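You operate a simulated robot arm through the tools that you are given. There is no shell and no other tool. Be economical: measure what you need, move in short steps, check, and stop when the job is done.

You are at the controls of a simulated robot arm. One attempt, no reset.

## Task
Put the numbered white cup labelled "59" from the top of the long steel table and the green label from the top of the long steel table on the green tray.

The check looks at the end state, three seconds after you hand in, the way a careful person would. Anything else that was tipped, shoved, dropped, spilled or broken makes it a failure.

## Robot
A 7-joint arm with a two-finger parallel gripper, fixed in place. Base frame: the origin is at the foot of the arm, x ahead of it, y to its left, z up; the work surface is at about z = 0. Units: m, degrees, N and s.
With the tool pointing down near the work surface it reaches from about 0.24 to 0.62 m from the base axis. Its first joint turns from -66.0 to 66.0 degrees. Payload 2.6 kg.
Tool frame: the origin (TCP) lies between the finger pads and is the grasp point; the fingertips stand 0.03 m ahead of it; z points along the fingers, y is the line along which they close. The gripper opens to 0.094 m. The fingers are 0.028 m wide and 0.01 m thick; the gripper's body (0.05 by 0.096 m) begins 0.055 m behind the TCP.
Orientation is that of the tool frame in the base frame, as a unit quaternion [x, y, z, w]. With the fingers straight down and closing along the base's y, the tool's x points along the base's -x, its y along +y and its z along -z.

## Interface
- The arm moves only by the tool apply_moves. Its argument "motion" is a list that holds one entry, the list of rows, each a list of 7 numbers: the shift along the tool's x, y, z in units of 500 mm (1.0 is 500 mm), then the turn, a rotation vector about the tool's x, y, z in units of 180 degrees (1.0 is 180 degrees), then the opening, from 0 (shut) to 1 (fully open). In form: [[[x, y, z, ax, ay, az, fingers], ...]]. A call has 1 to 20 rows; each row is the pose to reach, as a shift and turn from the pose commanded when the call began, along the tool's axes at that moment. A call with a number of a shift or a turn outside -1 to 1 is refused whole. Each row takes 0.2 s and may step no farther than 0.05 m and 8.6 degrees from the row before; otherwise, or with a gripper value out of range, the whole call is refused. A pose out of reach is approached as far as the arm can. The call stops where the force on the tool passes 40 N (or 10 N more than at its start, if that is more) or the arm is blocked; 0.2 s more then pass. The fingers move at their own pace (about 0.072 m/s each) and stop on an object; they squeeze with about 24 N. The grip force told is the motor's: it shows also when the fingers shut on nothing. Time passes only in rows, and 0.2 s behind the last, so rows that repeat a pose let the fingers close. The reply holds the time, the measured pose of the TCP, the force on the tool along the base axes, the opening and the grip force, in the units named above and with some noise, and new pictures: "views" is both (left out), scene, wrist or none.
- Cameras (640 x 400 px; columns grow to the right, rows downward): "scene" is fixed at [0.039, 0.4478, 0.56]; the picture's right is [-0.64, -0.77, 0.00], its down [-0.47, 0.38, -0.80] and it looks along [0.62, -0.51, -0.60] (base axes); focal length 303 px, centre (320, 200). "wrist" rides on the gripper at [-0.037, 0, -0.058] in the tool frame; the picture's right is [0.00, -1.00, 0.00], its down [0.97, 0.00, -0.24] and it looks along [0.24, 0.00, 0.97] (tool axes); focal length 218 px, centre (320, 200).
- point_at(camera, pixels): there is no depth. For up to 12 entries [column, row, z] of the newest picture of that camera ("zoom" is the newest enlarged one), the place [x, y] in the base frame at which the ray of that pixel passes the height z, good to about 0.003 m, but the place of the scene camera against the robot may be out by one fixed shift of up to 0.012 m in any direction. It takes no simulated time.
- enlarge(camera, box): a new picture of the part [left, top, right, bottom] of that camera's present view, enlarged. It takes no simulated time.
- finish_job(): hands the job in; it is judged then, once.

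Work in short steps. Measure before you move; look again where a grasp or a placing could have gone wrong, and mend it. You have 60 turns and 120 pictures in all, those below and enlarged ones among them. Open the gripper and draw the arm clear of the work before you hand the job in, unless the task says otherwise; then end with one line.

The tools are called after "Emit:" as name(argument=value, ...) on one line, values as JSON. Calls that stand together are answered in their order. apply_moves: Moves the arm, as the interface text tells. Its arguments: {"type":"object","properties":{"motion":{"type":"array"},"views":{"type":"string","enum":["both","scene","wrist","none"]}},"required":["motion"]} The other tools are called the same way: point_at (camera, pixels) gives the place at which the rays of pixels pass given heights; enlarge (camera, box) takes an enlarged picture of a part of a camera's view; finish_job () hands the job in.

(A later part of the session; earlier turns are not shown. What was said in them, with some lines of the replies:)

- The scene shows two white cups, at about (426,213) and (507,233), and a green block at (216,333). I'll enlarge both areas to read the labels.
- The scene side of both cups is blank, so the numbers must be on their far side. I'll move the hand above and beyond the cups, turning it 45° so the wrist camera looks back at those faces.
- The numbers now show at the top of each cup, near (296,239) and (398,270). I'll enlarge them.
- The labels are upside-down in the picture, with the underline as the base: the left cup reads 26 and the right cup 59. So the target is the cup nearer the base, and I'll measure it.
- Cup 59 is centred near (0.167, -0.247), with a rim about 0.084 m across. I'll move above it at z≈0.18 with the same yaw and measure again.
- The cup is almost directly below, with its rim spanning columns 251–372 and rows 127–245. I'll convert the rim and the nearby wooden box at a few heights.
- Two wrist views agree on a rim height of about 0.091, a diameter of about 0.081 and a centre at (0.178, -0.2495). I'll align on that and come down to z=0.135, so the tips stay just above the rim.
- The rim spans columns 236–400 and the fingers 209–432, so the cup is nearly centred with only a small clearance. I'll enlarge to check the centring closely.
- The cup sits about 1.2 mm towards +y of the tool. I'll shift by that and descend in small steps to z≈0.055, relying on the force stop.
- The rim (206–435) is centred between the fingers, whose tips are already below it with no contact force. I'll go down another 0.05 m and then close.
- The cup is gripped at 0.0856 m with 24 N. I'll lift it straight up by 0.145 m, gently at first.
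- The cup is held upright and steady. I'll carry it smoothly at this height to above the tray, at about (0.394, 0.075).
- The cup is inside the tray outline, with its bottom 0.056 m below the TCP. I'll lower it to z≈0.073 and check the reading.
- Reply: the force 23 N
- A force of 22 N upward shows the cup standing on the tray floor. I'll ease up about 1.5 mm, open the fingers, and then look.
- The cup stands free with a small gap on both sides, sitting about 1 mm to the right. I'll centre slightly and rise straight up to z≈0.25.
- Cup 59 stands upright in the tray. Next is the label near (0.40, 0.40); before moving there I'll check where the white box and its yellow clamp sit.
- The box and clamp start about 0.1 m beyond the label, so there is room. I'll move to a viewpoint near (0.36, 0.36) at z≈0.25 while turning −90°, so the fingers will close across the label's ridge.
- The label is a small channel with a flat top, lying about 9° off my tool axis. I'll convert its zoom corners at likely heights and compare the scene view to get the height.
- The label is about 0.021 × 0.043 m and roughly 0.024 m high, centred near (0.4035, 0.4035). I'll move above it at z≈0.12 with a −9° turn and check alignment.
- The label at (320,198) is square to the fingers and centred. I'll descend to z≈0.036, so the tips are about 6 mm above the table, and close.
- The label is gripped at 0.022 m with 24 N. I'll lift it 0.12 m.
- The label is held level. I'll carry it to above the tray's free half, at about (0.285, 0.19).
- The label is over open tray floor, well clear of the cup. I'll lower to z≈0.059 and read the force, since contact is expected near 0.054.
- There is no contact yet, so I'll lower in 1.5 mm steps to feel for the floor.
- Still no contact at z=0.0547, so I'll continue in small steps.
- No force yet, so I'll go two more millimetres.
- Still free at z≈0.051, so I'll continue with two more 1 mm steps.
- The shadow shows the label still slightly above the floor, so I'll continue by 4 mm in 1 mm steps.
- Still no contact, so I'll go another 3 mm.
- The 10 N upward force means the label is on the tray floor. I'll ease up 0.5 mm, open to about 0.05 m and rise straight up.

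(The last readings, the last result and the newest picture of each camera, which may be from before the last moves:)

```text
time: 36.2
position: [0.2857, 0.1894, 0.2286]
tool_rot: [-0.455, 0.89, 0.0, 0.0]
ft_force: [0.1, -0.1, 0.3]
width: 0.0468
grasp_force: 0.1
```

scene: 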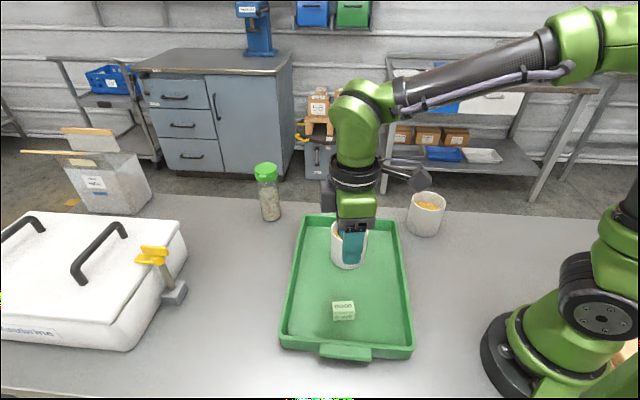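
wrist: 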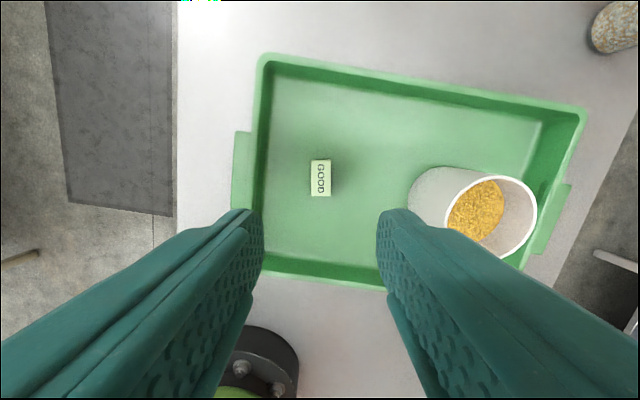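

Both items are in the tray. I'll raise the arm further with the gripper open and take a final look.

Emit:
apply_moves(motion=[[[0, 0, -0.07, 0, 0, 0, 1], [0, 0, -0.14, 0, 0, 0, 1], [0, 0, -0.2, 0, 0, 0, 1], [0, 0, -0.2, 0, 0, 0, 1]]], views="wrist")

Emit:
enlarge(camera="scene", box=[260, 190, 460, 370])

```text
time: 37.2
position: [0.2856, 0.1889, 0.3288]
tool_rot: [-0.453, 0.891, 0.0, 0.0]
ft_force: [0.0, -0.3, 0.1]
width: 0.0938
grasp_force: 0.1
```

wrist: 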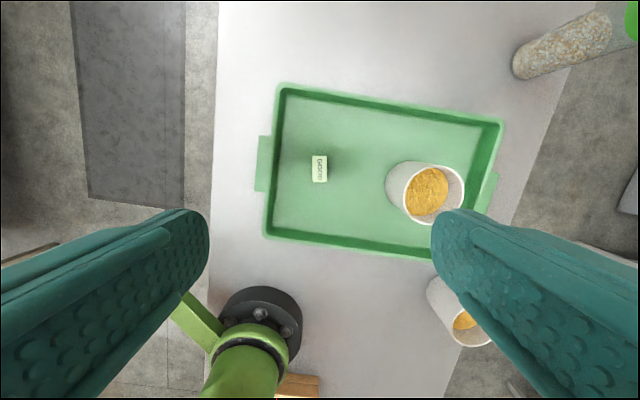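

```text
2.22 times, centred on (360, 280) of scene
```

zoom: 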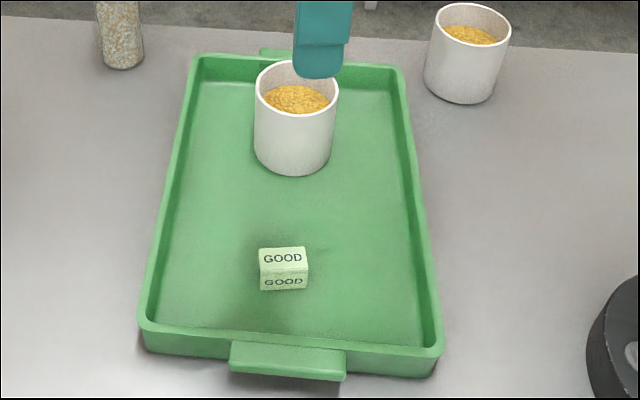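

Cup 59 and the label both stand upright on the tray, the contents are intact, nothing else has moved, and the open gripper is well clear. I'm handing in.

Emit:
finish_job()

```text
The job is handed in.
```

Cup "59" and the green "GOOD" label are both standing upright on the green tray, nothing was spilled or knocked over, and the job is handed in.
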